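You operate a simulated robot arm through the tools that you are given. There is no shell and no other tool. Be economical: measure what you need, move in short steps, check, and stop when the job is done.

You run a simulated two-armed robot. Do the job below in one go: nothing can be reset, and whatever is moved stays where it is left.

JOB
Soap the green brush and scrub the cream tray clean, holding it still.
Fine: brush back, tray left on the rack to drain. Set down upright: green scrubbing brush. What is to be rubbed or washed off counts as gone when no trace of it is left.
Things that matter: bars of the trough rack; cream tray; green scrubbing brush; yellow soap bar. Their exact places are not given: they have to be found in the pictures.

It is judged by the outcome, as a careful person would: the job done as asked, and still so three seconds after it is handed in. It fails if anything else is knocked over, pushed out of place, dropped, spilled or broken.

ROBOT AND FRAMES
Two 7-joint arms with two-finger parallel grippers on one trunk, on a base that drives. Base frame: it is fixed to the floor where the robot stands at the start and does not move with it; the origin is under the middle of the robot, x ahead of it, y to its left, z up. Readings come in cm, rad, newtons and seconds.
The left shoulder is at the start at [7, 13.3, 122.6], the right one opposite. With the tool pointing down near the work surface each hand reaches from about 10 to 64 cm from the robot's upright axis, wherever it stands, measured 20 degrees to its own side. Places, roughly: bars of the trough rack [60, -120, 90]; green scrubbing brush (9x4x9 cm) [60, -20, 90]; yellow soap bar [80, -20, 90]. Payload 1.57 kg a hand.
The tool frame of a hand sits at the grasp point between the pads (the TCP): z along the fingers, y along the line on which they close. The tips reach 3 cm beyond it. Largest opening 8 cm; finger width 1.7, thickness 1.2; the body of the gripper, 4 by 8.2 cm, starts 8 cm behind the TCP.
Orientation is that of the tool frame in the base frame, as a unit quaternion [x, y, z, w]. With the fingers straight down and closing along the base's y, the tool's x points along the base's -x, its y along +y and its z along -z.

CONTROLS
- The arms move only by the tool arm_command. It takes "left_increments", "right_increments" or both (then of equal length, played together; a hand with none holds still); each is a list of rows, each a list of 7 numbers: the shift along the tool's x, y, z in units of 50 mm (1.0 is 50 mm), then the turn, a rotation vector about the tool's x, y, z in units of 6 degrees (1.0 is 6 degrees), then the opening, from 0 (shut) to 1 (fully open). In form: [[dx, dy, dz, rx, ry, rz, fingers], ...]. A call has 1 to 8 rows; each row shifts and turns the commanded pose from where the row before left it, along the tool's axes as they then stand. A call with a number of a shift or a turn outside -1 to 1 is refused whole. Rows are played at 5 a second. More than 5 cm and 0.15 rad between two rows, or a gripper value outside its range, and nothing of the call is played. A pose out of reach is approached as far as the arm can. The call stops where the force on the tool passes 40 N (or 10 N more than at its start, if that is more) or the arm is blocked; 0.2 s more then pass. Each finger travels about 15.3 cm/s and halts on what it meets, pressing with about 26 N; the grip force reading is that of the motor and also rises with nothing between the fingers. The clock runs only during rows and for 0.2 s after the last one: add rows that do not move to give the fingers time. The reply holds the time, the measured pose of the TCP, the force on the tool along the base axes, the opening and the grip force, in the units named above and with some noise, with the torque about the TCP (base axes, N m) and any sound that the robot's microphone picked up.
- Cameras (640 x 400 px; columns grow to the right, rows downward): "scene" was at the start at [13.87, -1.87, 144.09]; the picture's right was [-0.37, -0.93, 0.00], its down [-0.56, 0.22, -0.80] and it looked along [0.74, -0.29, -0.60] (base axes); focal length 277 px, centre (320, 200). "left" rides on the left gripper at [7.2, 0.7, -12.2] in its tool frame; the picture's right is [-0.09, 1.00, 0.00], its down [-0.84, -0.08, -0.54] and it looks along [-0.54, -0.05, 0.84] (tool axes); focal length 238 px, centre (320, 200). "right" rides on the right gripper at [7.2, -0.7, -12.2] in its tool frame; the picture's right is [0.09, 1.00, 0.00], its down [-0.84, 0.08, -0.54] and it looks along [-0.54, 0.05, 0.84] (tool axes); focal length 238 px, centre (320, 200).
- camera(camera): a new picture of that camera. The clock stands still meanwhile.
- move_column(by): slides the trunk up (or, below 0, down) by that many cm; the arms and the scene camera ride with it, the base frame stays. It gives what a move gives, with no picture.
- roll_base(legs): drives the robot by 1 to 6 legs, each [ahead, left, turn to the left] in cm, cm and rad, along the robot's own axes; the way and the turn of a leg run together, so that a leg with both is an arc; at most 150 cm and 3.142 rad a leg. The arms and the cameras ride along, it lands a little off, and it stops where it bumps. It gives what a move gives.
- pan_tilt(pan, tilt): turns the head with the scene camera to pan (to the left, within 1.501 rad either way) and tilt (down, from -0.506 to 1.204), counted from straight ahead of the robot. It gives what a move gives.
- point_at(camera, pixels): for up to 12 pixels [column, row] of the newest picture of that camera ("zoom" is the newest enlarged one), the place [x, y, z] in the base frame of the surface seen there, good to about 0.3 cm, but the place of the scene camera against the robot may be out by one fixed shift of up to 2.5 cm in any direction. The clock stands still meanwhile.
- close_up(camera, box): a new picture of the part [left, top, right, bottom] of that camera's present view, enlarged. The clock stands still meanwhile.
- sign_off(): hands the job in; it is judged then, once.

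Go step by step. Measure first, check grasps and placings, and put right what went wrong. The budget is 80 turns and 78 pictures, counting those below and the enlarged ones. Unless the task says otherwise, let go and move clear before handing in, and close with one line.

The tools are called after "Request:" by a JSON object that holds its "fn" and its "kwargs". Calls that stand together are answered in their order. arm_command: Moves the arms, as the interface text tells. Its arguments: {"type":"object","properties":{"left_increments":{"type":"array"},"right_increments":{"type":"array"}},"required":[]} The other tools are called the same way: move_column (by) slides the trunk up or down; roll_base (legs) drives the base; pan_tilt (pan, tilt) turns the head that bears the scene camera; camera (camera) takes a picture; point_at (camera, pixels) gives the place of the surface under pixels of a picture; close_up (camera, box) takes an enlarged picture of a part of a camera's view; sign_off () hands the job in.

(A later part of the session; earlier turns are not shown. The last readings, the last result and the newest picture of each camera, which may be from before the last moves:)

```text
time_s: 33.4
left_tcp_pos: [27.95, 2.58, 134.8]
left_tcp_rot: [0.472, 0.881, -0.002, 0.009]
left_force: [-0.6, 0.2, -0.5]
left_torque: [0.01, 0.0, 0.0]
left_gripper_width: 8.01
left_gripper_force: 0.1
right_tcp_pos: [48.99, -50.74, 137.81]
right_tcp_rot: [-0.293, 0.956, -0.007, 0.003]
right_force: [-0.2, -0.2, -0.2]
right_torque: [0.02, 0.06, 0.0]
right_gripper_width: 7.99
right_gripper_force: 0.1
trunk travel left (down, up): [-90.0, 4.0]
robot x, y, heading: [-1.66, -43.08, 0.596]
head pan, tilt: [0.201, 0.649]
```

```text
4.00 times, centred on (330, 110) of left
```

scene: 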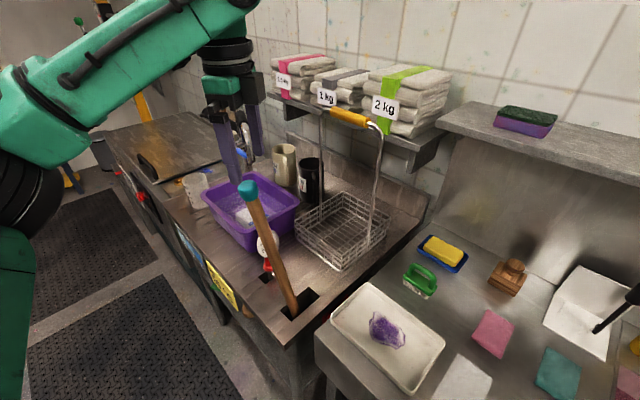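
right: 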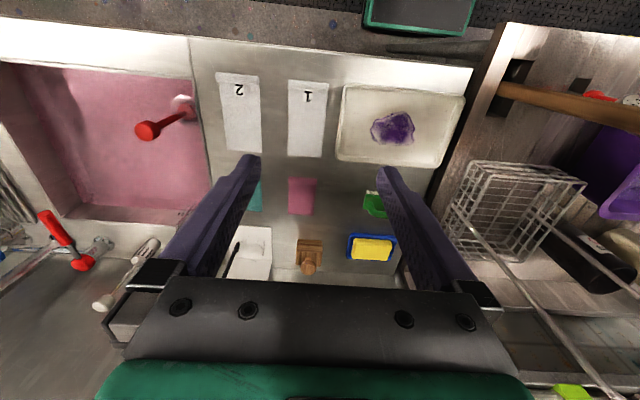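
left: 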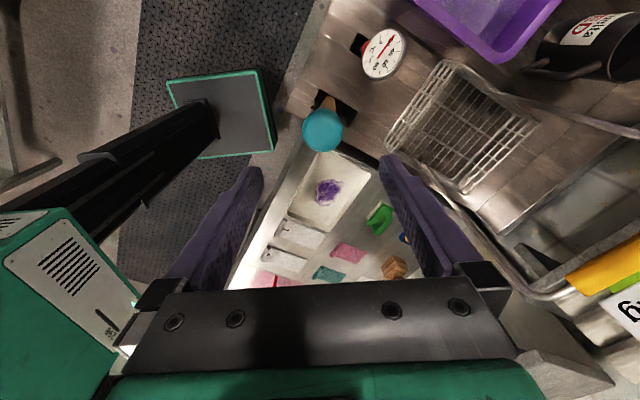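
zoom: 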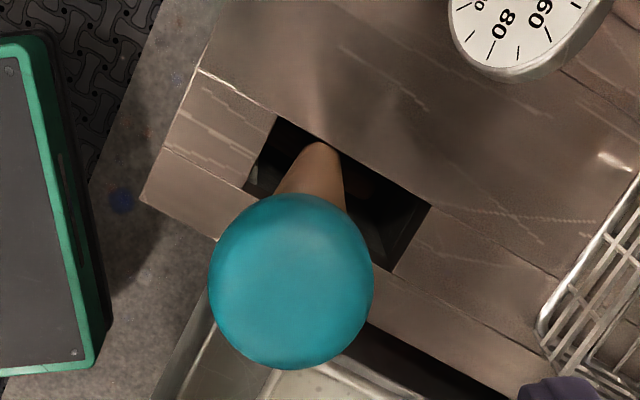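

The hand camera puts the head centre at about (27.6,4.1,127). I'll measure the slot rim corners to fix the upright position.

Request:
{"fn": "point_at", "kwargs": {"camera": "left", "pixels": [[318, 86], [359, 111], [350, 129], [309, 106], [306, 104], [338, 97], [331, 93], [322, 104]]}}

Request:
{"fn": "arm_command", "kwargs": {"left_increments": [[0.3, 0.1, 0, 0, 0, 0, 1], [0, 0, 0.5, 0, 0, 0, 1], [0, 0, 0, 0, 0, 0, 1]]}}

Request:
{"fn": "camera", "kwargs": {"camera": "left"}}

```text
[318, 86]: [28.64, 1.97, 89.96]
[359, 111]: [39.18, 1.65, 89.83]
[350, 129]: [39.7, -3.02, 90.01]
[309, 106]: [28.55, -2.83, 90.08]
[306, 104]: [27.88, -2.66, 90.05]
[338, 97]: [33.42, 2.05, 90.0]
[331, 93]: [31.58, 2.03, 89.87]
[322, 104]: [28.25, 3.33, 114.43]
```

```text
time_s: 34.2
left_tcp_pos: [27.59, 4.14, 132.23]
left_tcp_rot: [0.473, 0.881, -0.002, 0.01]
left_force: [0.6, 0.3, -0.4]
left_torque: [0.04, 0.01, -0.01]
left_gripper_width: 7.98
left_gripper_force: 0.1
right_tcp_pos: [48.85, -50.8, 137.72]
right_tcp_rot: [-0.292, 0.956, -0.007, 0.002]
right_force: [1.3, 0.8, 0.7]
right_torque: [-0.01, 0.02, 0.01]
right_gripper_width: 8.0
right_gripper_force: 0.0
trunk travel left (down, up): [-90.0, 4.0]
robot x, y, heading: [-1.33, -42.92, 0.591]
head pan, tilt: [0.201, 0.649]
```

```text
44 pictures are left
```

left: 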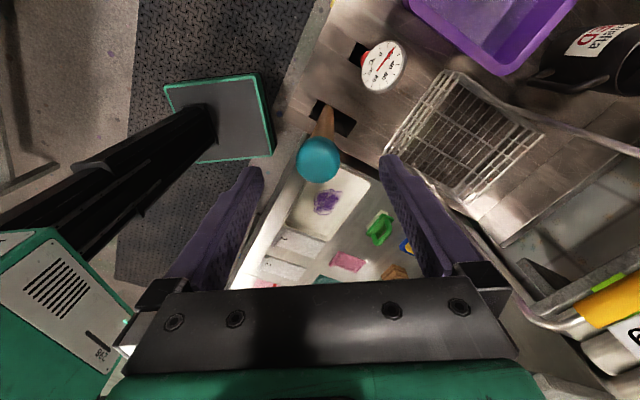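

The slot is centred at about (34,−0.45), which matches where the stick first stood. I'll lower over the head, grip, and check.

Request:
{"fn": "arm_command", "kwargs": {"left_increments": [[0, 0, 0.6, 0, 0, 0, 1], [0, 0, 0.5, 0, 0, 0, 1], [0, 0, 0, 0, 0, 0, 0.5], [0, 0, 0, 0, 0, 0, 0.35], [0, 0, 0, 0, 0, 0, 0.35], [0, 0, 0, 0, 0, 0, 0.35]]}}

Request:
{"fn": "camera", "kwargs": {"camera": "scene"}}

```text
time_s: 35.6
left_tcp_pos: [27.6, 3.92, 126.64]
left_tcp_rot: [0.473, 0.881, -0.002, 0.01]
left_force: [0.2, 0.4, -0.3]
left_torque: [0.13, 0.06, 0.02]
left_gripper_width: 3.32
left_gripper_force: 25.7
right_tcp_pos: [48.82, -50.74, 137.77]
right_tcp_rot: [-0.293, 0.956, -0.007, 0.002]
right_force: [0.1, 0.6, 0.3]
right_torque: [-0.02, -0.01, 0.0]
right_gripper_width: 7.98
right_gripper_force: 0.1
trunk travel left (down, up): [-90.0, 4.0]
robot x, y, heading: [-1.69, -42.94, 0.588]
head pan, tilt: [0.201, 0.649]
```

```text
43 pictures are left
```

scene: 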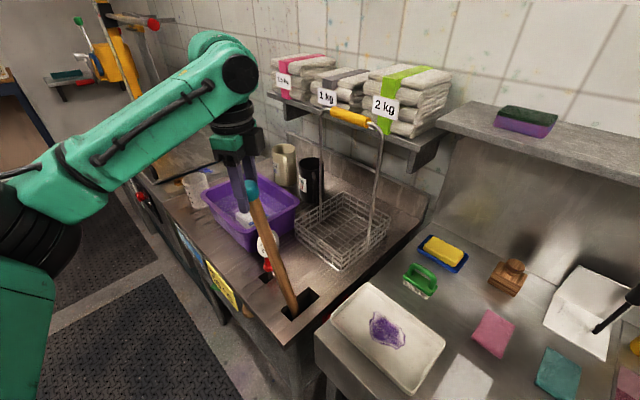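

The head is gripped (width 3.3, 26 N). I'll swing it slowly to above the slot centre.

Request:
{"fn": "arm_command", "kwargs": {"left_increments": [[-0.25, 0.09, -0.03, 0, 0, 0, 0.35], [-0.25, 0.09, -0.03, 0, 0, 0, 0.35], [-0.25, 0.1, -0.02, 0, 0, 0, 0.35], [-0.24, 0.1, -0.01, 0, 0, 0, 0.35], [-0.24, 0.09, 0, 0, 0, 0, 0.35], [-0.24, 0.09, 0, 0, 0, 0, 0.35], [0, 0, 0, 0, 0, 0, 0.35]]}}

Request:
{"fn": "camera", "kwargs": {"camera": "scene"}}

```text
time_s: 37.2
left_tcp_pos: [34.02, -0.75, 127.18]
left_tcp_rot: [0.473, 0.881, -0.002, 0.011]
left_force: [-1.3, 1.1, -2.7]
left_torque: [0.34, 0.28, 0.01]
left_gripper_width: 3.3
left_gripper_force: 26.2
right_tcp_pos: [48.96, -50.5, 137.73]
right_tcp_rot: [-0.292, 0.956, -0.008, 0.002]
right_force: [-0.1, -0.7, -0.6]
right_torque: [0.0, 0.02, -0.02]
right_gripper_width: 8.0
right_gripper_force: 0.0
trunk travel left (down, up): [-90.0, 4.0]
robot x, y, heading: [-1.45, -42.84, 0.591]
head pan, tilt: [0.201, 0.649]
```

```text
42 pictures are left
```

scene: 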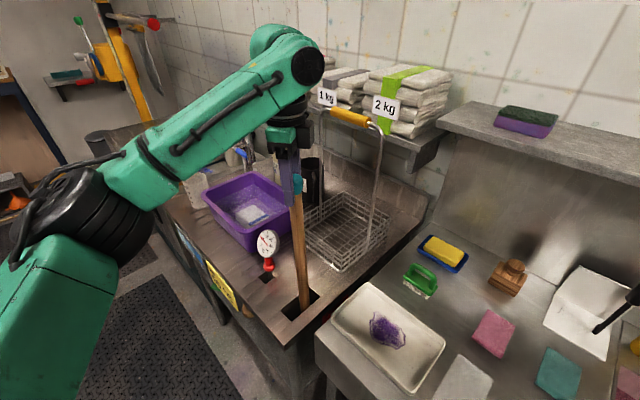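

The stick now looks near vertical, from (298,190) down to (303,303). I'll check its lean from the surface points.

Request:
{"fn": "point_at", "kwargs": {"camera": "scene", "pixels": [[297, 200], [298, 215], [299, 230], [301, 250], [302, 270], [303, 290], [304, 302]]}}

Request:
{"fn": "close_up", "kwargs": {"camera": "scene", "box": [250, 150, 350, 330]}}

```text
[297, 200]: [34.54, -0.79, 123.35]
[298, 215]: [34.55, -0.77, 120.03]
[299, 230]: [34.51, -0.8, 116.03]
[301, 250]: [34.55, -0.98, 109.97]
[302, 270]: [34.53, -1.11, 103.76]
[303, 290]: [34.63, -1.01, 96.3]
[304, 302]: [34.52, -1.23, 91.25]
```

```text
2.22 times, centred on (300, 240) of scene
```

zoom: 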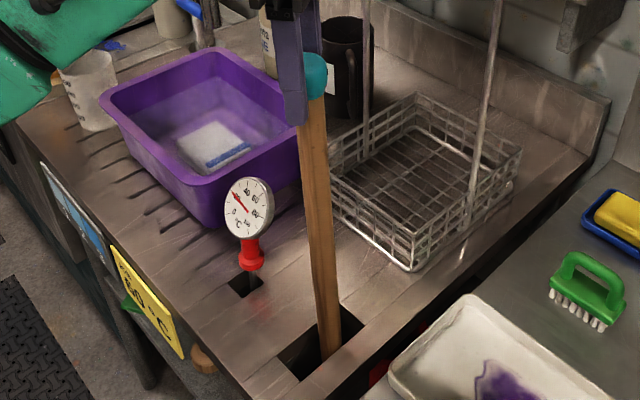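

It's vertical to within 0.7°, leaning 0.4 cm toward +y. I'll trim that, release slowly, and see whether it stands.

Request:
{"fn": "arm_command", "kwargs": {"left_increments": [[-0.05, -0.03, 0, 0, 0, 0, 0.35], [0, 0, 0, 0, 0, 0, 0.35], [0, 0, 0, 0, 0, 0, 0.45], [0, 0, 0, 0, 0, 0, 0.5], [0, 0, 0, 0, 0, 0, 0.6], [0, 0, 0, 0, 0, 0, 0.6]]}}

Request:
{"fn": "camera", "kwargs": {"camera": "scene"}}

Request:
{"fn": "point_at", "kwargs": {"camera": "scene", "pixels": [[297, 200], [298, 215], [299, 230], [301, 250], [302, 270], [303, 290], [304, 302]]}}

```text
time_s: 38.6
left_tcp_pos: [34.0, -1.0, 127.26]
left_tcp_rot: [0.473, 0.881, -0.003, 0.01]
left_force: [0.2, -0.2, 0.6]
left_torque: [0.01, -0.01, 0.0]
left_gripper_width: 4.81
left_gripper_force: 0.1
right_tcp_pos: [48.86, -50.71, 137.77]
right_tcp_rot: [-0.292, 0.956, -0.007, 0.003]
right_force: [0.2, 0.0, 0.0]
right_torque: [0.0, 0.01, 0.0]
right_gripper_width: 7.99
right_gripper_force: 0.2
trunk travel left (down, up): [-90.0, 4.0]
robot x, y, heading: [-1.9, -43.0, 0.592]
head pan, tilt: [0.201, 0.649]
```

```text
40 pictures are left
```

scene: 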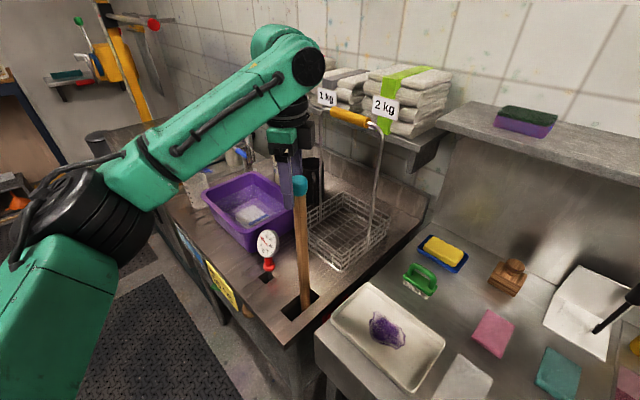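

```text
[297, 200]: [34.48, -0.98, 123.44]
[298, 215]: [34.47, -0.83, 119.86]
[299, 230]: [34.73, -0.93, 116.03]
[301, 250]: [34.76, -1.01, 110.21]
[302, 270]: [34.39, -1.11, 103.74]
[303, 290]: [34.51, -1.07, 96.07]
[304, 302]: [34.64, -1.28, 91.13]
```

It's standing. I'll open wide, lift straight up, and check that it stays.

Request:
{"fn": "arm_command", "kwargs": {"left_increments": [[0, 0, 0, 0, 0, 0, 1], [0, 0, 0, 0, 0, 0, 1], [0, 0, -0.6, 0, 0, 0, 1], [0, 0, -0.6, 0, 0, 0, 1], [0, 0, -0.6, 0, 0, 0, 1], [-0.7, 0, -0.3, 0, 0, 0, 1], [-0.8, 0, 0, 0, 0, 0, 1], [-0.8, 0, 0, 0, 0, 0, 1]]}}

Request:
{"fn": "camera", "kwargs": {"camera": "scene"}}

```text
time_s: 40.4
left_tcp_pos: [39.8, -9.84, 138.16]
left_tcp_rot: [0.473, 0.881, -0.002, 0.01]
left_force: [-1.0, -1.2, 0.2]
left_torque: [0.03, 0.01, 0.01]
left_gripper_width: 7.99
left_gripper_force: 0.1
left hand out of reach, approached as far as the arm can: row 8
right_tcp_pos: [49.03, -51.0, 137.75]
right_tcp_rot: [-0.293, 0.956, -0.007, 0.002]
right_force: [0.2, 0.2, -0.3]
right_torque: [0.01, 0.03, -0.02]
right_gripper_width: 8.0
right_gripper_force: 0.0
trunk travel left (down, up): [-90.0, 4.0]
robot x, y, heading: [-1.59, -43.02, 0.591]
head pan, tilt: [0.201, 0.649]
```

```text
39 pictures are left
```

scene: 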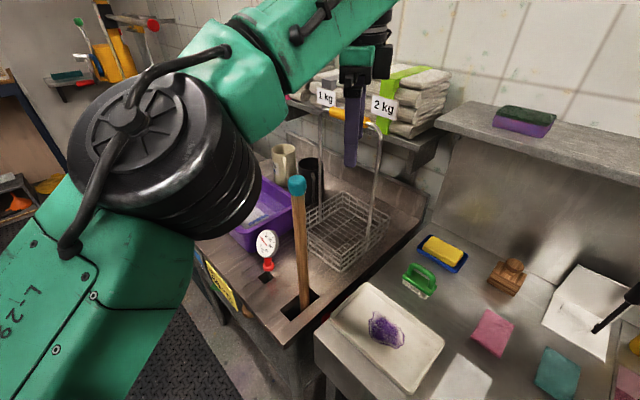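

The stick stands upright on its own at (298,185)–(303,300). Now I'll return to heading 0 further right, at about y=−56, which keeps the left arm well clear of it.

Request:
{"fn": "roll_base", "kwargs": {"legs": [[-8, 0, 0], [0, 0, -0.59], [0, -9, 0], [17, 0, 0]]}}

Request:
{"fn": "move_column", "kwargs": {"by": -5}}

Request:
{"fn": "pan_tilt", "kwargs": {"pan": 0.5, "tilt": 0.75}}

Request:
{"fn": "camera", "kwargs": {"camera": "scene"}}

```text
time_s: 44.9
left_tcp_pos: [61.14, -51.9, 138.28]
left_tcp_rot: [0.709, 0.705, -0.002, 0.011]
left_force: [-0.7, -0.1, -0.2]
left_torque: [0.03, -0.02, -0.02]
left_gripper_width: 8.0
left_gripper_force: 0.0
right_tcp_pos: [45.95, -91.3, 137.94]
right_tcp_rot: [-0.001, 1.0, -0.007, 0.002]
right_force: [-0.4, 0.5, -0.3]
right_torque: [-0.02, -0.02, 0.0]
right_gripper_width: 7.99
right_gripper_force: 0.0
trunk travel left (down, up): [-90.0, 4.0]
robot x, y, heading: [8.62, -56.15, 0.004]
head pan, tilt: [0.201, 0.649]
```

```text
time_s: 45.8
left_tcp_pos: [61.69, -51.67, 133.02]
left_tcp_rot: [0.709, 0.705, -0.005, 0.01]
left_force: [0.0, -0.7, 0.0]
left_torque: [0.0, 0.02, 0.03]
left_gripper_width: 8.01
left_gripper_force: 0.2
right_tcp_pos: [46.47, -91.03, 132.77]
right_tcp_rot: [-0.002, 1.0, -0.008, -0.001]
right_force: [0.8, 0.1, -0.4]
right_torque: [-0.01, 0.03, -0.03]
right_gripper_width: 8.0
right_gripper_force: 0.1
trunk travel left (down, up): [-85.0, 9.0]
robot x, y, heading: [8.89, -56.06, -0.002]
head pan, tilt: [0.201, 0.649]
```

```text
time_s: 46.6
left_tcp_pos: [61.48, -51.72, 133.12]
left_tcp_rot: [0.709, 0.705, -0.004, 0.01]
left_force: [0.0, 0.8, -0.1]
left_torque: [0.03, -0.01, -0.03]
left_gripper_width: 8.01
left_gripper_force: 0.0
right_tcp_pos: [46.35, -91.09, 132.85]
right_tcp_rot: [-0.002, 1.0, -0.008, 0.0]
right_force: [-0.1, -0.7, -0.3]
right_torque: [-0.02, 0.04, -0.04]
right_gripper_width: 8.0
right_gripper_force: 0.1
trunk travel left (down, up): [-85.0, 9.0]
robot x, y, heading: [8.99, -56.49, 0.008]
head pan, tilt: [0.499, 0.75]
```

```text
38 pictures are left
```

scene: 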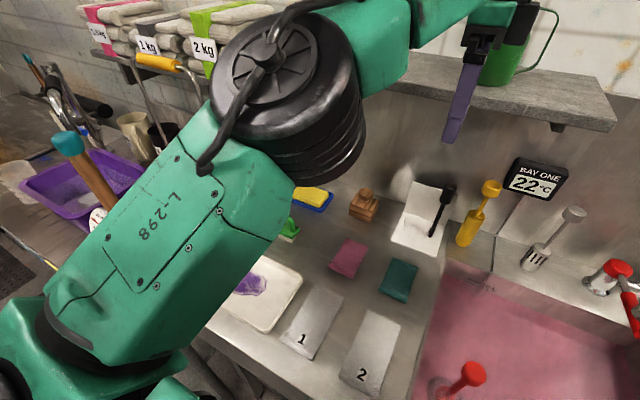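

All is clear. I'll tilt the left hand 36° while drawing it back, then move left toward the brush at safe height.

Request:
{"fn": "arm_command", "kwargs": {"left_increments": [[0, -0.7, 0, -1, 0, 0, 0.42], [0, -0.7, 0, -1, 0, 0, 0.42], [0.3, 0, 0, -1, 0, 0, 0.42], [0.5, 0, 0, -1, 0, 0, 0.42], [0.7, 0, 0, -1, 0, 0, 0.42], [0.8, 0, 0, -1, 0, 0, 0.42], [0.9, 0, 0, 0, 0, 0, 0.42], [0, 0, 0, 0, 0, 0, 0.42]]}}

Request:
{"fn": "camera", "kwargs": {"camera": "scene"}}

```text
time_s: 48.4
left_tcp_pos: [54.53, -35.91, 132.36]
left_tcp_rot: [0.672, 0.672, 0.213, 0.227]
left_force: [0.0, 0.0, -0.2]
left_torque: [-0.02, -0.04, 0.02]
left_gripper_width: 3.35
left_gripper_force: 0.1
right_tcp_pos: [46.26, -90.99, 132.69]
right_tcp_rot: [-0.002, 1.0, -0.008, 0.0]
right_force: [-0.4, -0.8, -0.2]
right_torque: [0.01, 0.0, 0.0]
right_gripper_width: 8.03
right_gripper_force: 0.1
trunk travel left (down, up): [-85.0, 9.0]
robot x, y, heading: [9.0, -56.43, 0.007]
head pan, tilt: [0.499, 0.75]
```

```text
37 pictures are left
```

scene: 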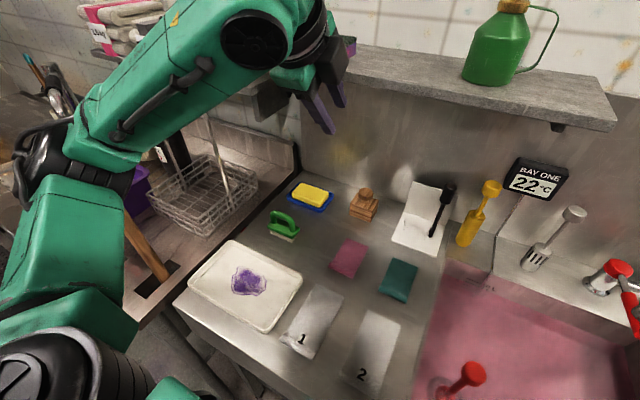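

The elbow at (60,160) hides the stick's head, so I'll measure both before going on.

Request:
{"fn": "point_at", "kwargs": {"camera": "scene", "pixels": [[40, 160], [70, 200], [100, 220], [100, 270], [130, 225], [160, 270], [100, 140], [190, 80]]}}

```text
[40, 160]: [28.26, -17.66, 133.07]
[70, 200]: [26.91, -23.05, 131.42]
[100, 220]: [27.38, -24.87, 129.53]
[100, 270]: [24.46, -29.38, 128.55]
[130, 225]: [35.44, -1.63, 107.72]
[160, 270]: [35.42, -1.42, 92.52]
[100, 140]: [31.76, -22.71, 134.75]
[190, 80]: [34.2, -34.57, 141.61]
```

The elbow is at about (28,−17,133) and the stick at (34,−0.5), roughly 8 cm apart. I'll descend here first, then move left in stages and watch the elbow.

Request:
{"fn": "arm_command", "kwargs": {"left_increments": [[0, -0.58, 0.8, 0, 0, 0, 0.42], [0, -0.58, 0.8, 0, 0, 0, 0.42], [0, -0.58, 0.8, 0, 0, 0, 0.42], [0, -0.58, 0.8, 0, 0, 0, 0.42], [0, -0.58, 0.8, 0, 0, 0, 0.42], [0.8, 0, 0, 0, 0, 0, 0.42], [0.8, 0, 0, 0, 0, 0, 0.42], [0, 0, 0, 0, 0, 0, 0.42]]}}

Request:
{"fn": "camera", "kwargs": {"camera": "scene"}}

```text
time_s: 50.2
left_tcp_pos: [54.97, -28.08, 107.33]
left_tcp_rot: [0.672, 0.672, 0.213, 0.228]
left_force: [-0.1, 0.8, 0.4]
left_torque: [0.02, -0.04, 0.02]
left_gripper_width: 3.35
left_gripper_force: 0.2
right_tcp_pos: [46.4, -91.17, 132.7]
right_tcp_rot: [-0.001, 1.0, -0.008, -0.001]
right_force: [1.2, -0.1, -0.4]
right_torque: [0.02, 0.04, -0.01]
right_gripper_width: 7.99
right_gripper_force: 0.1
trunk travel left (down, up): [-85.0, 9.0]
robot x, y, heading: [8.97, -56.3, 0.007]
head pan, tilt: [0.499, 0.75]
```

```text
36 pictures are left
```

scene: 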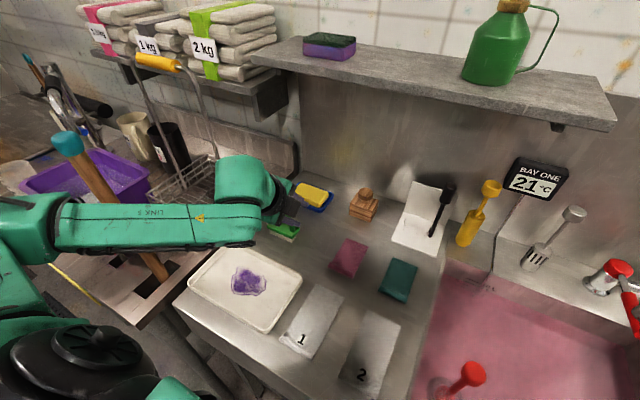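

The forearm is at row ~225 with the stick (85,165) behind it. I'll measure the gap.

Request:
{"fn": "point_at", "kwargs": {"camera": "scene", "pixels": [[40, 200], [25, 225], [75, 205], [130, 208], [90, 165], [70, 142], [30, 290], [200, 210]]}}

Request:
{"fn": "close_up", "kwargs": {"camera": "scene", "box": [0, 100, 160, 340]}}

```text
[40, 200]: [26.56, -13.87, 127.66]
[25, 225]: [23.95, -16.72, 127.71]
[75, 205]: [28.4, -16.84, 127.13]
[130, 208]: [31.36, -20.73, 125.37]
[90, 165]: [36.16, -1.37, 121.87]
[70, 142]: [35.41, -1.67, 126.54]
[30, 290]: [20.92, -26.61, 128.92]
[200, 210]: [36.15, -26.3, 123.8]
```

```text
1.67 times, centred on (80, 220) of scene
```

zoom: 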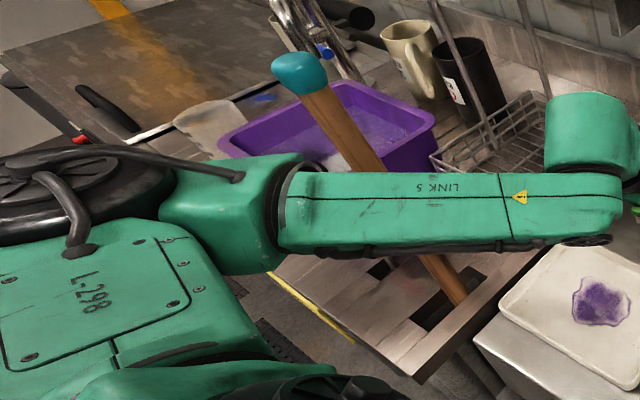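

The gap is about 11 cm, which is safe. I'll move to the pre-grasp pose in front of the handle and look.

Request:
{"fn": "arm_command", "kwargs": {"left_increments": [[0.84, 0, 0, 0, 0, 0, 0.42], [0.84, -0.32, 0.43, 0, 0, 0, 0.42], [0, 0, 0, 0, 0, 0, 0.42]]}}

Request:
{"fn": "camera", "kwargs": {"camera": "left"}}

Request:
{"fn": "camera", "kwargs": {"camera": "scene"}}

```text
time_s: 51.0
left_tcp_pos: [55.24, -19.83, 104.57]
left_tcp_rot: [0.672, 0.672, 0.214, 0.228]
left_force: [0.4, 0.4, -0.1]
left_torque: [0.0, 0.01, -0.03]
left_gripper_width: 3.36
left_gripper_force: 0.0
right_tcp_pos: [46.48, -91.13, 132.71]
right_tcp_rot: [-0.001, 1.0, -0.008, -0.001]
right_force: [-0.6, 0.0, -0.1]
right_torque: [0.0, 0.0, 0.01]
right_gripper_width: 7.99
right_gripper_force: 0.2
trunk travel left (down, up): [-85.0, 9.0]
robot x, y, heading: [9.14, -56.57, 0.002]
head pan, tilt: [0.499, 0.75]
```

```text
34 pictures are left
```

left: 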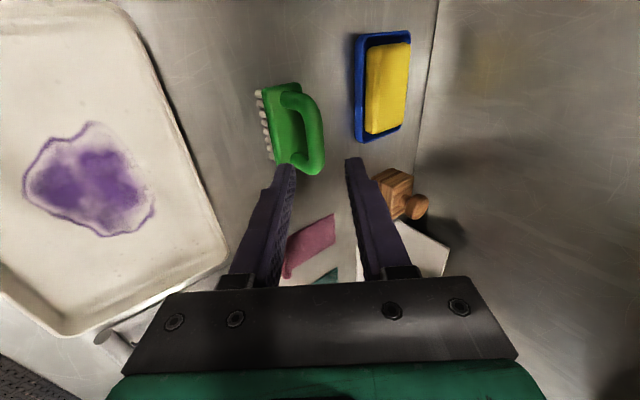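

```text
33 pictures are left
```

scene: 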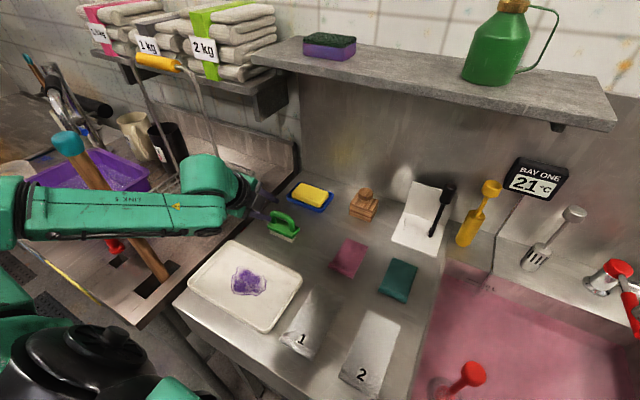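

I'll measure the handle bar in the left view and the forearm's far edge in the scene.

Request:
{"fn": "point_at", "kwargs": {"camera": "left", "pixels": [[308, 100], [314, 125], [320, 160], [302, 150], [285, 88], [272, 130]]}}

Request:
{"fn": "point_at", "kwargs": {"camera": "scene", "pixels": [[30, 192], [60, 192], [100, 192], [130, 190], [85, 165], [10, 185], [150, 255]]}}

```text
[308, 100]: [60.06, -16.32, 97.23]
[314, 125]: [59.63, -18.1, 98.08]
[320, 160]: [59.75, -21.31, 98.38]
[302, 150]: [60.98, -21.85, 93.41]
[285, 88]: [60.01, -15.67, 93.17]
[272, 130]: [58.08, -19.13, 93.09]
```

```text
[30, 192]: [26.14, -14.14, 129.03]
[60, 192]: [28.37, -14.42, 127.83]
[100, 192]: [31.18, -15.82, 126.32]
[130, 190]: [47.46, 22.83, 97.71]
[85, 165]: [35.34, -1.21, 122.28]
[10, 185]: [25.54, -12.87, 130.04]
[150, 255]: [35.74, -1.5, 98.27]
```

The bar centre is about (59.9,−19.3,97.5) and the elbow gap is still 11 cm. I'll approach along the fingers and close on the bar.

Request:
{"fn": "arm_command", "kwargs": {"left_increments": [[0.04, -0.07, 0.55, 0, 0, 0, 0.42], [0, 0, 0.5, 0, 0, 0, 0.42], [0, 0, 0.5, 0, 0, 0, 0.42], [0, 0, 0, 0, 0, 0, 0.42]]}}

Request:
{"fn": "camera", "kwargs": {"camera": "left"}}

```text
time_s: 52.0
left_tcp_pos: [59.4, -19.72, 98.18]
left_tcp_rot: [0.672, 0.671, 0.213, 0.228]
left_force: [-0.7, -0.3, -0.5]
left_torque: [-0.02, -0.01, -0.01]
left_gripper_width: 3.36
left_gripper_force: 0.3
right_tcp_pos: [46.27, -90.99, 132.75]
right_tcp_rot: [-0.002, 1.0, -0.008, 0.0]
right_force: [0.9, -0.5, 0.4]
right_torque: [-0.02, -0.02, 0.02]
right_gripper_width: 7.97
right_gripper_force: 0.2
trunk travel left (down, up): [-85.0, 9.0]
robot x, y, heading: [8.82, -56.57, 0.004]
head pan, tilt: [0.499, 0.75]
```

```text
32 pictures are left
```

left: 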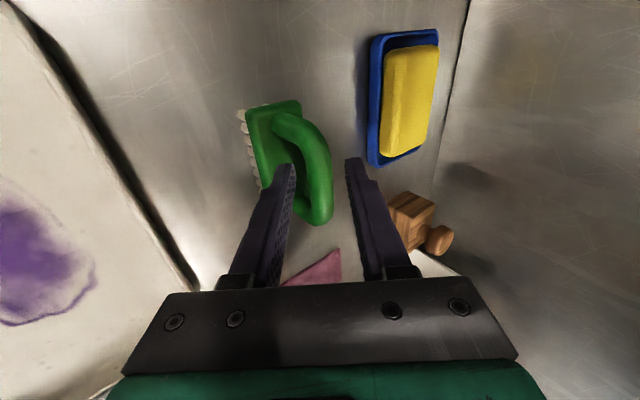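

The bar sits between the fingers, so I'll close, then lift 4 cm to test.

Request:
{"fn": "arm_command", "kwargs": {"left_increments": [[0, 0, 0, 0, 0, 0, 0.25], [0, 0, 0, 0, 0, 0, 0.1], [0, 0, 0, 0, 0, 0, 0.1], [0, 0, 0, 0, 0, 0, 0.1], [0, 0.24, -0.32, 0, 0, 0, 0.1], [0, 0.24, -0.32, 0, 0, 0, 0.1], [0, 0, 0, 0, 0, 0, 0.1]]}}

Request:
{"fn": "camera", "kwargs": {"camera": "left"}}

Request:
{"fn": "close_up", "kwargs": {"camera": "scene", "box": [220, 160, 360, 260]}}

```text
time_s: 53.6
left_tcp_pos: [59.45, -19.7, 102.27]
left_tcp_rot: [0.672, 0.671, 0.213, 0.229]
left_force: [-0.5, -0.8, -1.0]
left_torque: [0.01, 0.03, -0.03]
left_gripper_width: 1.49
left_gripper_force: 26.3
right_tcp_pos: [46.31, -91.0, 132.8]
right_tcp_rot: [-0.001, 1.0, -0.008, 0.0]
right_force: [0.0, 0.3, 0.6]
right_torque: [0.03, -0.03, -0.03]
right_gripper_width: 8.02
right_gripper_force: 0.0
trunk travel left (down, up): [-85.0, 9.0]
robot x, y, heading: [9.04, -56.89, 0.006]
head pan, tilt: [0.499, 0.75]
```

```text
31 pictures are left
```

left: 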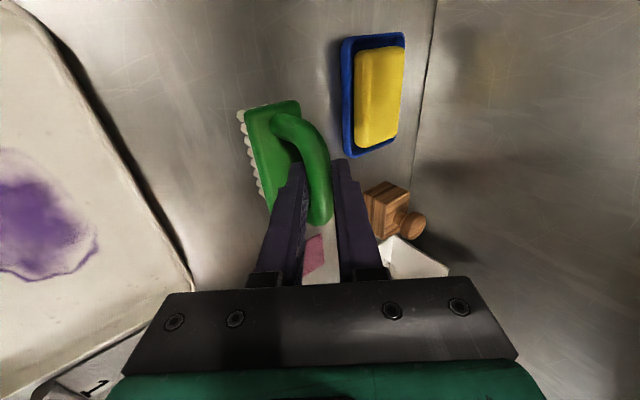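

```text
4.00 times, centred on (290, 210) of scene
```

zoom: 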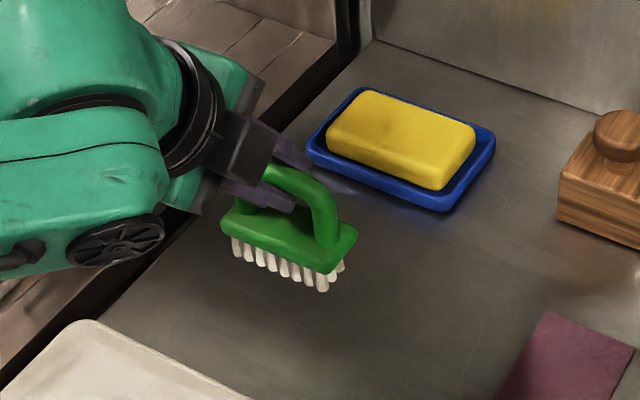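

The brush is held level and lifted, its bristles about 8.2 cm below the TCP. I'll carry it above the soap, centred near (75.2,−18.5).

Request:
{"fn": "arm_command", "kwargs": {"left_increments": [[0, 0.24, -0.32, 0, 0, 0, 0.1], [0.05, 0.62, 0.457, 0, 0, 0, 0.1], [0.05, 0.62, 0.457, 0, 0, 0, 0.1], [0.05, 0.62, 0.457, 0, 0, 0, 0.1], [0.05, 0.62, 0.457, 0, 0, 0, 0.1], [0, 0, 0, 0, 0, 0, 0.1]]}}

Request:
{"fn": "camera", "kwargs": {"camera": "left"}}

Request:
{"fn": "camera", "kwargs": {"camera": "scene"}}

```text
time_s: 55.0
left_tcp_pos: [75.08, -18.89, 104.17]
left_tcp_rot: [0.672, 0.671, 0.213, 0.229]
left_force: [0.2, -0.9, -0.8]
left_torque: [-0.03, -0.03, 0.02]
left_gripper_width: 1.47
left_gripper_force: 26.0
right_tcp_pos: [46.36, -91.04, 132.73]
right_tcp_rot: [-0.002, 1.0, -0.008, 0.0]
right_force: [-0.9, 0.1, 0.0]
right_torque: [0.02, 0.01, -0.01]
right_gripper_width: 8.0
right_gripper_force: 0.1
trunk travel left (down, up): [-85.0, 9.0]
robot x, y, heading: [8.7, -56.38, -0.003]
head pan, tilt: [0.499, 0.75]
```

```text
29 pictures are left
```

left: 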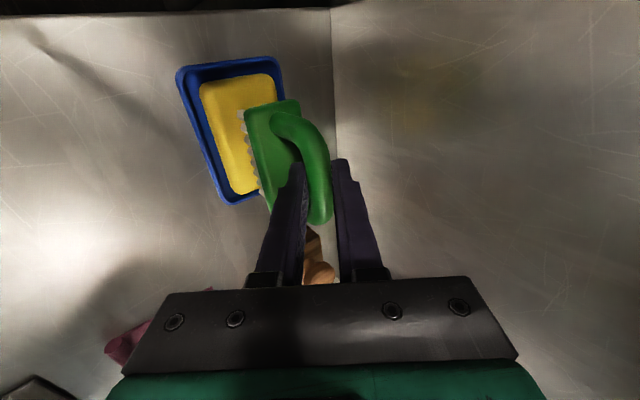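

```text
28 pictures are left
```

scene: 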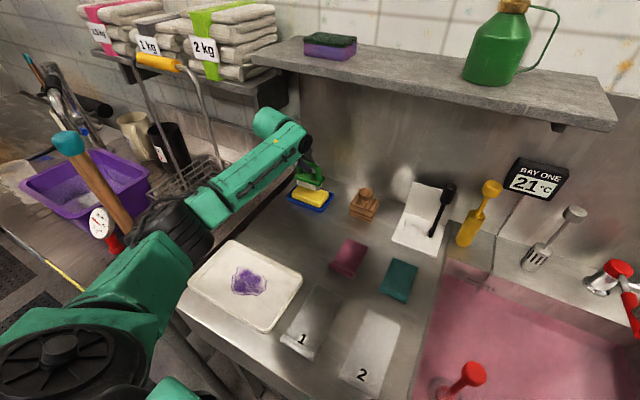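

The brush is over the soap. The elbow (175,215) looks nearer the stick (110,190), so I'll check that gap before lowering.

Request:
{"fn": "point_at", "kwargs": {"camera": "scene", "pixels": [[150, 215], [135, 240], [175, 200], [105, 190], [180, 240], [312, 180], [305, 184], [318, 194]]}}

Request:
{"fn": "arm_command", "kwargs": {"left_increments": [[0, -0.17, 0.23, 0, 0, 0, 0.1], [0, -0.12, 0.16, 0, 0, 0, 0.1], [0, -0.06, 0.08, 0, 0, 0, 0.1], [0, 0, 0, 0, 0, 0, 0.1]]}}

```text
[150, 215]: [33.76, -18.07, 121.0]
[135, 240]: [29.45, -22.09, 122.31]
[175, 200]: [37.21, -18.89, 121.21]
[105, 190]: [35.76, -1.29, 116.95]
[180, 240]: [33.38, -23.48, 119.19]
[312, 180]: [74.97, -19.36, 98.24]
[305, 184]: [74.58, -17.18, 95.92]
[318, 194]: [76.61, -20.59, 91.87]
```

```text
time_s: 56.0
left_tcp_pos: [74.96, -18.92, 101.23]
left_tcp_rot: [0.671, 0.672, 0.214, 0.228]
left_force: [0.7, -0.3, -0.4]
left_torque: [0.09, 0.02, 0.01]
left_gripper_width: 1.5
left_gripper_force: 26.0
right_tcp_pos: [46.29, -91.13, 132.69]
right_tcp_rot: [-0.002, 1.0, -0.007, 0.001]
right_force: [-0.4, 0.2, 0.2]
right_torque: [0.0, 0.01, 0.01]
right_gripper_width: 8.02
right_gripper_force: 0.1
trunk travel left (down, up): [-85.0, 9.0]
robot x, y, heading: [8.78, -56.03, 0.004]
head pan, tilt: [0.499, 0.75]
```

There's no contact force yet. I'll lower another 0.4 cm.

Request:
{"fn": "arm_command", "kwargs": {"left_increments": [[0, -0.024, 0.032, 0, 0, 0, 0.1], [0, -0.024, 0.032, 0, 0, 0, 0.1], [0, 0, 0, 0, 0, 0, 0.1]]}}

Request:
{"fn": "close_up", "kwargs": {"camera": "scene", "box": [270, 150, 350, 220]}}

```text
time_s: 56.8
left_tcp_pos: [74.62, -19.04, 101.21]
left_tcp_rot: [0.67, 0.671, 0.216, 0.23]
left_force: [4.0, 1.9, 13.0]
left_torque: [0.3, -0.19, -0.04]
left_gripper_width: 1.5
left_gripper_force: 25.7
right_tcp_pos: [46.08, -91.21, 132.85]
right_tcp_rot: [-0.002, 1.0, -0.007, 0.0]
right_force: [-0.5, -0.1, 0.0]
right_torque: [0.01, -0.01, -0.01]
right_gripper_width: 7.99
right_gripper_force: 0.1
trunk travel left (down, up): [-85.0, 9.0]
robot x, y, heading: [8.89, -56.32, 0.005]
head pan, tilt: [0.499, 0.75]
```

```text
5.71 times, centred on (310, 185) of scene
```

zoom: 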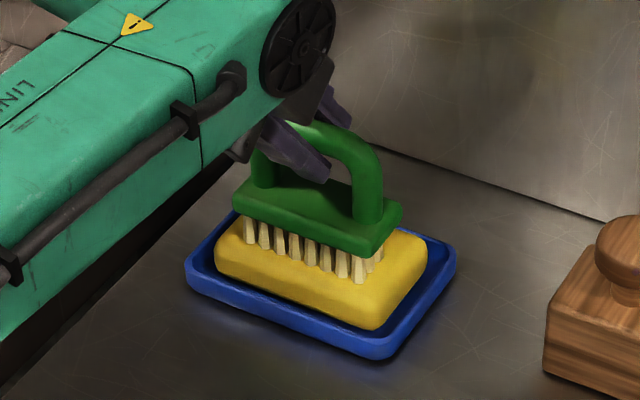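

Contact at 13 N, with the bristles sitting on the soap. I'll ease off a little and rub gently in short strokes.

Request:
{"fn": "arm_command", "kwargs": {"left_increments": [[0, 0.012, -0.016, 0, 0, 0, 0.1], [0.12, 0, 0, 0, 0, 0, 0.1], [0.12, 0, 0, 0, 0, 0, 0.1], [-0.12, 0, 0, 0, 0, 0, 0.1], [-0.12, 0, 0, 0, 0, 0, 0.1], [-0.12, 0, 0, 0, 0, 0, 0.1], [0.12, 0, 0, 0, 0, 0, 0.1], [0.12, 0, 0, 0, 0, 0, 0.1]]}}

Request:
{"fn": "arm_command", "kwargs": {"left_increments": [[0, 0.06, 0.045, 0, 0, 0, 0.1], [-0.12, 0, 0, 0, 0, 0, 0.1], [-0.12, 0, 0, 0, 0, 0, 0.1], [0.12, -0.06, -0.045, 0, 0, 0, 0.1], [0.12, 0, 0, 0, 0, 0, 0.1], [-0.12, 0, 0, 0, 0, 0, 0.1], [0, 0, 0, 0, 0, 0, 0.1]]}}

Request:
{"fn": "close_up", "kwargs": {"camera": "scene", "box": [270, 150, 350, 220]}}

```text
time_s: 58.6
left_tcp_pos: [74.67, -18.61, 101.14]
left_tcp_rot: [0.672, 0.671, 0.214, 0.23]
left_force: [0.2, -3.9, 11.2]
left_torque: [0.12, -0.11, -0.05]
left_gripper_width: 1.47
left_gripper_force: 26.3
right_tcp_pos: [45.95, -91.34, 132.82]
right_tcp_rot: [-0.001, 1.0, -0.007, 0.001]
right_force: [0.4, -0.7, 0.6]
right_torque: [0.03, -0.02, -0.01]
right_gripper_width: 8.01
right_gripper_force: 0.1
trunk travel left (down, up): [-85.0, 9.0]
robot x, y, heading: [8.75, -56.22, 0.004]
head pan, tilt: [0.499, 0.75]
```

```text
time_s: 60.2
left_tcp_pos: [74.55, -18.89, 101.02]
left_tcp_rot: [0.672, 0.671, 0.214, 0.229]
left_force: [0.2, 3.6, 10.8]
left_torque: [0.26, -0.05, -0.03]
left_gripper_width: 1.5
left_gripper_force: 26.0
right_tcp_pos: [46.15, -91.13, 132.84]
right_tcp_rot: [-0.002, 1.0, -0.008, 0.0]
right_force: [-0.1, 0.3, -0.4]
right_torque: [-0.01, 0.0, -0.01]
right_gripper_width: 8.01
right_gripper_force: 0.1
trunk travel left (down, up): [-85.0, 9.0]
robot x, y, heading: [8.53, -56.07, -0.002]
head pan, tilt: [0.499, 0.75]
```

```text
5.71 times, centred on (310, 185) of scene
```

zoom: 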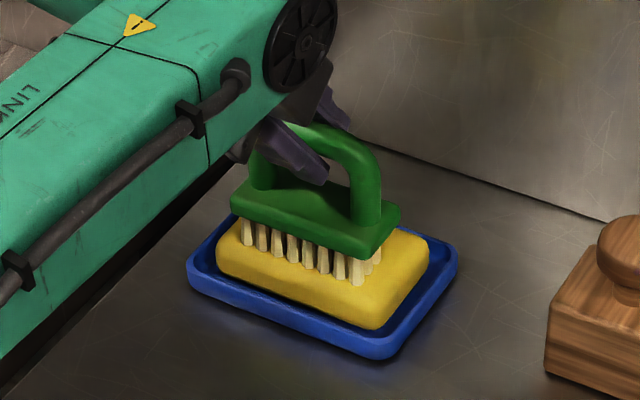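

The bristles now carry yellow soap and the dish hasn't moved. I'll lift, back the base off 16 cm so the elbow stays clear of the stick at the tray, and check the bristles.

Request:
{"fn": "arm_command", "kwargs": {"left_increments": [[0, 0.35, -0.48, 0, 0, 0, 0.1], [0, 0.35, -0.48, 0, 0, 0, 0.1], [0, 0, 0, 0, 0, 0, 0.1]]}}

Request:
{"fn": "roll_base", "kwargs": {"legs": [[-16, 0, 0]]}}

Request:
{"fn": "arm_command", "kwargs": {"left_increments": [[-0.7, 0, 0, 0, 0, 0, 0.1], [-0.7, 0, 0, 0, 0, 0, 0.1], [-0.7, 0, 0, 0, 0, 0, 0.1], [0, 0, 0, 0, 0, 0, 0.1]], "right_increments": [[0, 0.9, 0, 0, 0, 0, 1], [0, 0.9, 0.3, 0, 0, 0, 1], [0, 0.9, 0.3, 0, 0, 0, 1], [0, 0.9, 0.3, 0, 0, 0, 1]]}}

Request:
{"fn": "roll_base", "kwargs": {"legs": [[0, 10, 0]]}}

Request:
{"fn": "camera", "kwargs": {"camera": "scene"}}

```text
time_s: 61.0
left_tcp_pos: [74.8, -18.8, 106.8]
left_tcp_rot: [0.672, 0.672, 0.212, 0.229]
left_force: [0.0, -0.2, -0.8]
left_torque: [0.03, 0.0, -0.02]
left_gripper_width: 1.49
left_gripper_force: 26.6
right_tcp_pos: [46.33, -91.01, 132.76]
right_tcp_rot: [-0.002, 1.0, -0.008, 0.0]
right_force: [0.2, -0.4, 0.4]
right_torque: [-0.02, -0.02, 0.01]
right_gripper_width: 7.99
right_gripper_force: 0.0
trunk travel left (down, up): [-85.0, 9.0]
robot x, y, heading: [8.59, -56.71, 0.001]
head pan, tilt: [0.499, 0.75]
```

```text
time_s: 62.4
left_tcp_pos: [58.96, -18.93, 106.7]
left_tcp_rot: [0.672, 0.672, 0.212, 0.228]
left_force: [0.0, -0.3, -0.2]
left_torque: [0.03, 0.01, 0.0]
left_gripper_width: 1.47
left_gripper_force: 25.8
right_tcp_pos: [30.47, -91.03, 132.74]
right_tcp_rot: [-0.001, 1.0, -0.008, -0.002]
right_force: [-0.1, 1.8, 0.1]
right_torque: [0.01, 0.06, -0.01]
right_gripper_width: 8.0
right_gripper_force: 0.0
trunk travel left (down, up): [-85.0, 9.0]
robot x, y, heading: [-7.15, -56.33, 0.003]
head pan, tilt: [0.499, 0.75]
```

```text
time_s: 63.4
left_tcp_pos: [58.49, -29.18, 107.05]
left_tcp_rot: [0.671, 0.672, 0.212, 0.229]
left_force: [0.1, -0.3, -1.0]
left_torque: [-0.01, 0.01, 0.01]
left_gripper_width: 1.47
left_gripper_force: 25.9
right_tcp_pos: [30.06, -72.66, 127.84]
right_tcp_rot: [0.0, 1.0, -0.008, -0.001]
right_force: [0.2, -0.8, -0.1]
right_torque: [-0.04, 0.0, -0.03]
right_gripper_width: 7.97
right_gripper_force: 0.0
trunk travel left (down, up): [-85.0, 9.0]
robot x, y, heading: [-7.74, -56.4, 0.004]
head pan, tilt: [0.499, 0.75]
```

```text
time_s: 64.6
left_tcp_pos: [58.48, -20.02, 107.27]
left_tcp_rot: [0.673, 0.67, 0.214, 0.229]
left_force: [0.5, -0.2, 0.1]
left_torque: [0.01, 0.0, 0.02]
left_gripper_width: 1.49
left_gripper_force: 25.6
right_tcp_pos: [30.05, -63.82, 127.86]
right_tcp_rot: [-0.001, 1.0, -0.006, -0.002]
right_force: [-0.8, -0.5, 0.2]
right_torque: [0.05, 0.02, 0.0]
right_gripper_width: 7.98
right_gripper_force: 0.1
trunk travel left (down, up): [-85.0, 9.0]
robot x, y, heading: [-6.94, -46.74, 0.0]
head pan, tilt: [0.499, 0.75]
```

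```text
25 pictures are left
```

scene: 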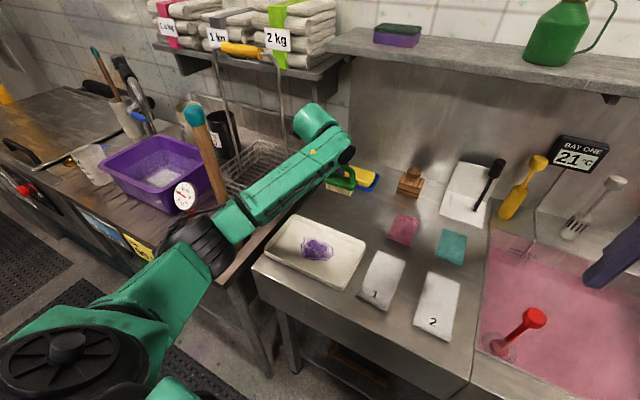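

Next I'll bring the brush over the tray, above the stain, and the right hand out toward the tray's right rim at height.

Request:
{"fn": "arm_command", "kwargs": {"left_increments": [[-0.03, -0.713, -0.34, 0, 0, 0, 0.1], [-0.03, -0.713, -0.34, 0, 0, 0, 0.1], [-0.03, -0.713, -0.34, 0, 0, 0, 0.1], [-0.03, -0.713, -0.34, 0, 0, 0, 0.1], [0, 0, 0, 0, 0, 0, 0.1], [0, 0, 0, 0, 0, 0, 0.1], [0, 0, 0, 0, 0, 0, 0.1]], "right_increments": [[-0.53, 0.5, 0, 0, 0, 0, 0.4], [-0.53, 0.5, 0, 0, 0, 0, 0.4], [-0.53, 0.8, 0, 0, 0, 0, 0.4], [-0.53, 0.8, 0, 0, 0, 0, 0.4], [-0.53, 0.8, 0, 0, 0, 0, 0.4], [-0.53, 0.8, 0, 0, 0, 0, 0.4], [0, 0, 0, 0, 0, 0, 0.4]]}}

Request:
{"fn": "camera", "kwargs": {"camera": "scene"}}

Request:
{"fn": "camera", "kwargs": {"camera": "right"}}

```text
time_s: 66.2
left_tcp_pos: [43.0, -20.04, 104.27]
left_tcp_rot: [0.672, 0.671, 0.213, 0.229]
left_force: [0.3, -0.2, -1.3]
left_torque: [0.0, -0.01, 0.02]
left_gripper_width: 1.49
left_gripper_force: 25.9
right_tcp_pos: [36.32, -56.38, 127.93]
right_tcp_rot: [0.001, 1.0, -0.007, 0.0]
right_force: [0.0, -0.1, 0.8]
right_torque: [-0.03, 0.0, -0.03]
right_gripper_width: 3.18
right_gripper_force: 0.0
right hand out of reach, approached as far as the arm can: row 3, 4, 5, 6
trunk travel left (down, up): [-85.0, 9.0]
robot x, y, heading: [-7.13, -46.31, -0.003]
head pan, tilt: [0.499, 0.75]
```

```text
24 pictures are left
```

scene: 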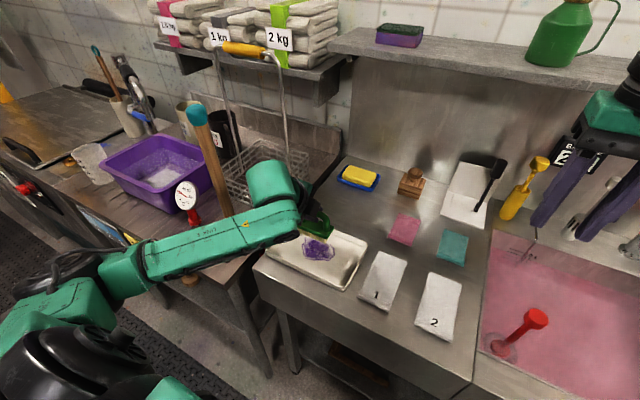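

```text
23 pictures are left
```

right: 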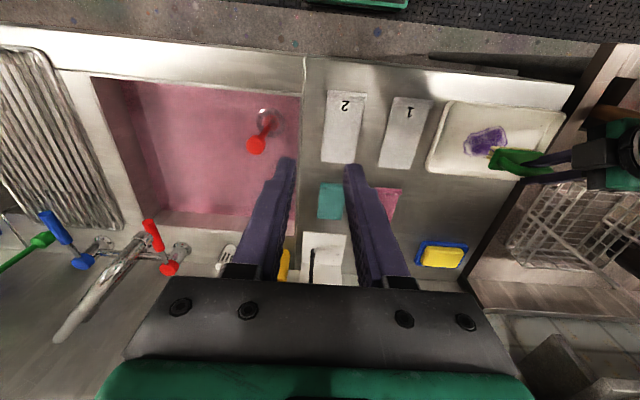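

The brush is over the stain, but the right hand hit a limit going inboard at that height. I'll lower it first, then go left.

Request:
{"fn": "arm_command", "kwargs": {"right_increments": [[0, 0, 0.9, 0, 0, 0, 0.4], [0, 0, 0.9, 0, 0, 0, 0.4], [0, 0, 0.9, 0, 0, 0, 0.4], [0, 0, 0.9, 0, 0, 0, 0.4], [0, 0.9, 0, 0, 0, 0, 0.4], [0, 0.9, 0, 0, 0, 0, 0.4], [0, 0, 0, 0, 0, 0, 0.4]]}}

```text
time_s: 67.8
left_tcp_pos: [43.1, -20.11, 104.13]
left_tcp_rot: [0.672, 0.671, 0.213, 0.229]
left_force: [-0.5, 0.0, -0.1]
left_torque: [0.02, 0.03, 0.0]
left_gripper_width: 1.52
left_gripper_force: 26.1
right_tcp_pos: [34.53, -52.2, 110.36]
right_tcp_rot: [0.0, 1.0, -0.007, 0.0]
right_force: [0.4, -0.3, 0.1]
right_torque: [0.01, 0.03, 0.03]
right_gripper_width: 3.2
right_gripper_force: 0.0
right hand out of reach, approached as far as the arm can: row 5, 6
trunk travel left (down, up): [-85.0, 9.0]
robot x, y, heading: [-7.36, -45.98, -0.0]
head pan, tilt: [0.499, 0.75]
```

The right hand can't come further inboard from here, so the base must stand further left (y≈−23) and further back. First I'll shift both hands right so nothing sweeps past the stick.

Request:
{"fn": "arm_command", "kwargs": {"left_increments": [[0, 0.24, -0.32, 0, 0, 0, 0.1], [0, 0, 0, 0, 0, 0, 0.1], [-0.8, 0, 0, 0, 0, 0, 0.1], [-0.9, 0, 0, 0, 0, 0, 0.1], [-0.9, 0, 0, 0, 0, 0, 0.1], [-0.9, 0, 0, 0, 0, 0, 0.1], [-0.4, 0, 0, 0, 0, 0, 0.1]], "right_increments": [[0, -0.9, 0, 0, 0, 0, 0.4], [0, -0.9, 0, 0, 0, 0, 0.4], [0, -0.9, 0, 0, 0, 0, 0.4], [0, -0.9, 0, 0, 0, 0, 0.4], [0, 0, 0, 0, 0, 0, 0.4], [0, 0, 0, 0, 0, 0, 0.4], [0, 0, 0, 0, 0, 0, 0.4]]}}

Request:
{"fn": "roll_base", "kwargs": {"legs": [[-4, 0, 0], [0, 22.5, 0]]}}

Request:
{"fn": "pan_tilt", "kwargs": {"pan": 0.0, "tilt": 0.75}}

Request:
{"fn": "camera", "kwargs": {"camera": "scene"}}

```text
time_s: 69.4
left_tcp_pos: [42.87, -39.57, 106.61]
left_tcp_rot: [0.673, 0.67, 0.213, 0.229]
left_force: [0.0, -0.5, -1.0]
left_torque: [0.0, -0.01, 0.01]
left_gripper_width: 1.49
left_gripper_force: 25.9
right_tcp_pos: [34.43, -70.12, 110.38]
right_tcp_rot: [0.0, 1.0, -0.008, -0.001]
right_force: [-1.0, 0.2, 0.0]
right_torque: [0.01, 0.02, 0.03]
right_gripper_width: 3.19
right_gripper_force: 0.0
trunk travel left (down, up): [-85.0, 9.0]
robot x, y, heading: [-7.8, -46.41, -0.003]
head pan, tilt: [0.499, 0.75]
```

```text
time_s: 71.6
left_tcp_pos: [38.97, -17.52, 106.68]
left_tcp_rot: [0.674, 0.67, 0.213, 0.228]
left_force: [-0.1, 0.3, -1.5]
left_torque: [-0.01, 0.01, 0.01]
left_gripper_width: 1.49
left_gripper_force: 25.8
right_tcp_pos: [30.59, -48.04, 110.43]
right_tcp_rot: [0.001, 1.0, -0.007, 0.0]
right_force: [0.3, -0.5, 0.1]
right_torque: [0.03, 0.01, -0.04]
right_gripper_width: 3.21
right_gripper_force: 0.1
trunk travel left (down, up): [-85.0, 9.0]
robot x, y, heading: [-11.2, -24.12, -0.005]
head pan, tilt: [0.499, 0.75]
```

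```text
time_s: 72.5
left_tcp_pos: [38.91, -17.25, 106.71]
left_tcp_rot: [0.673, 0.67, 0.213, 0.23]
left_force: [-0.1, -0.1, -0.8]
left_torque: [-0.02, 0.01, 0.03]
left_gripper_width: 1.46
left_gripper_force: 26.1
right_tcp_pos: [30.53, -47.81, 110.36]
right_tcp_rot: [0.001, 1.0, -0.008, -0.002]
right_force: [-0.1, -0.1, -0.2]
right_torque: [-0.03, 0.01, -0.01]
right_gripper_width: 3.18
right_gripper_force: 0.1
trunk travel left (down, up): [-85.0, 9.0]
robot x, y, heading: [-11.07, -24.75, 0.0]
head pan, tilt: [0.0, 0.75]
```

```text
22 pictures are left
```

scene: 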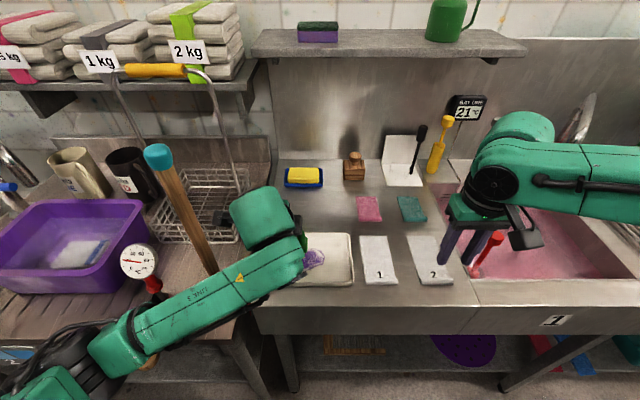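

Both hands have room now. I'll bring the right hand near the tray's right rim.

Request:
{"fn": "arm_command", "kwargs": {"right_increments": [[-0.73, 0.5, 0, 0, 0, 0, 0.5], [-0.73, 0.6, 0, 0, 0, 0, 0.5], [-0.73, 0.65, 0, 0, 0, 0, 0.5], [-0.73, 0.65, 0, 0, 0, 0, 0.5], [0, 0.65, 0.5, 0, 0, 0, 0.5], [0, 0, 0.5, 0, 0, 0, 0.5], [0, 0, 0, 0, 0, 0, 0.5]]}}

Request:
{"fn": "camera", "kwargs": {"camera": "right"}}

```text
time_s: 74.1
left_tcp_pos: [38.9, -17.38, 106.73]
left_tcp_rot: [0.674, 0.67, 0.212, 0.229]
left_force: [-0.3, -0.6, 0.1]
left_torque: [-0.01, 0.01, 0.03]
left_gripper_width: 1.46
left_gripper_force: 26.1
right_tcp_pos: [38.6, -37.82, 106.25]
right_tcp_rot: [0.001, 1.0, -0.007, 0.001]
right_force: [0.1, -0.2, -0.6]
right_torque: [0.02, -0.02, 0.03]
right_gripper_width: 4.0
right_gripper_force: 0.1
right hand out of reach, approached as far as the arm can: row 3, 4, 5, 6
trunk travel left (down, up): [-85.0, 9.0]
robot x, y, heading: [-11.45, -24.08, -0.004]
head pan, tilt: [0.0, 0.75]
```

```text
21 pictures are left
```

right: 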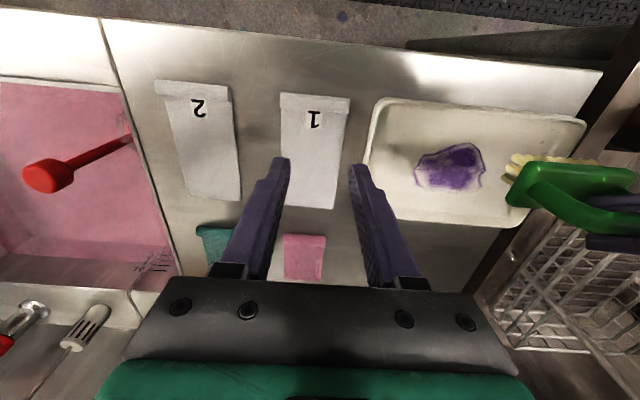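

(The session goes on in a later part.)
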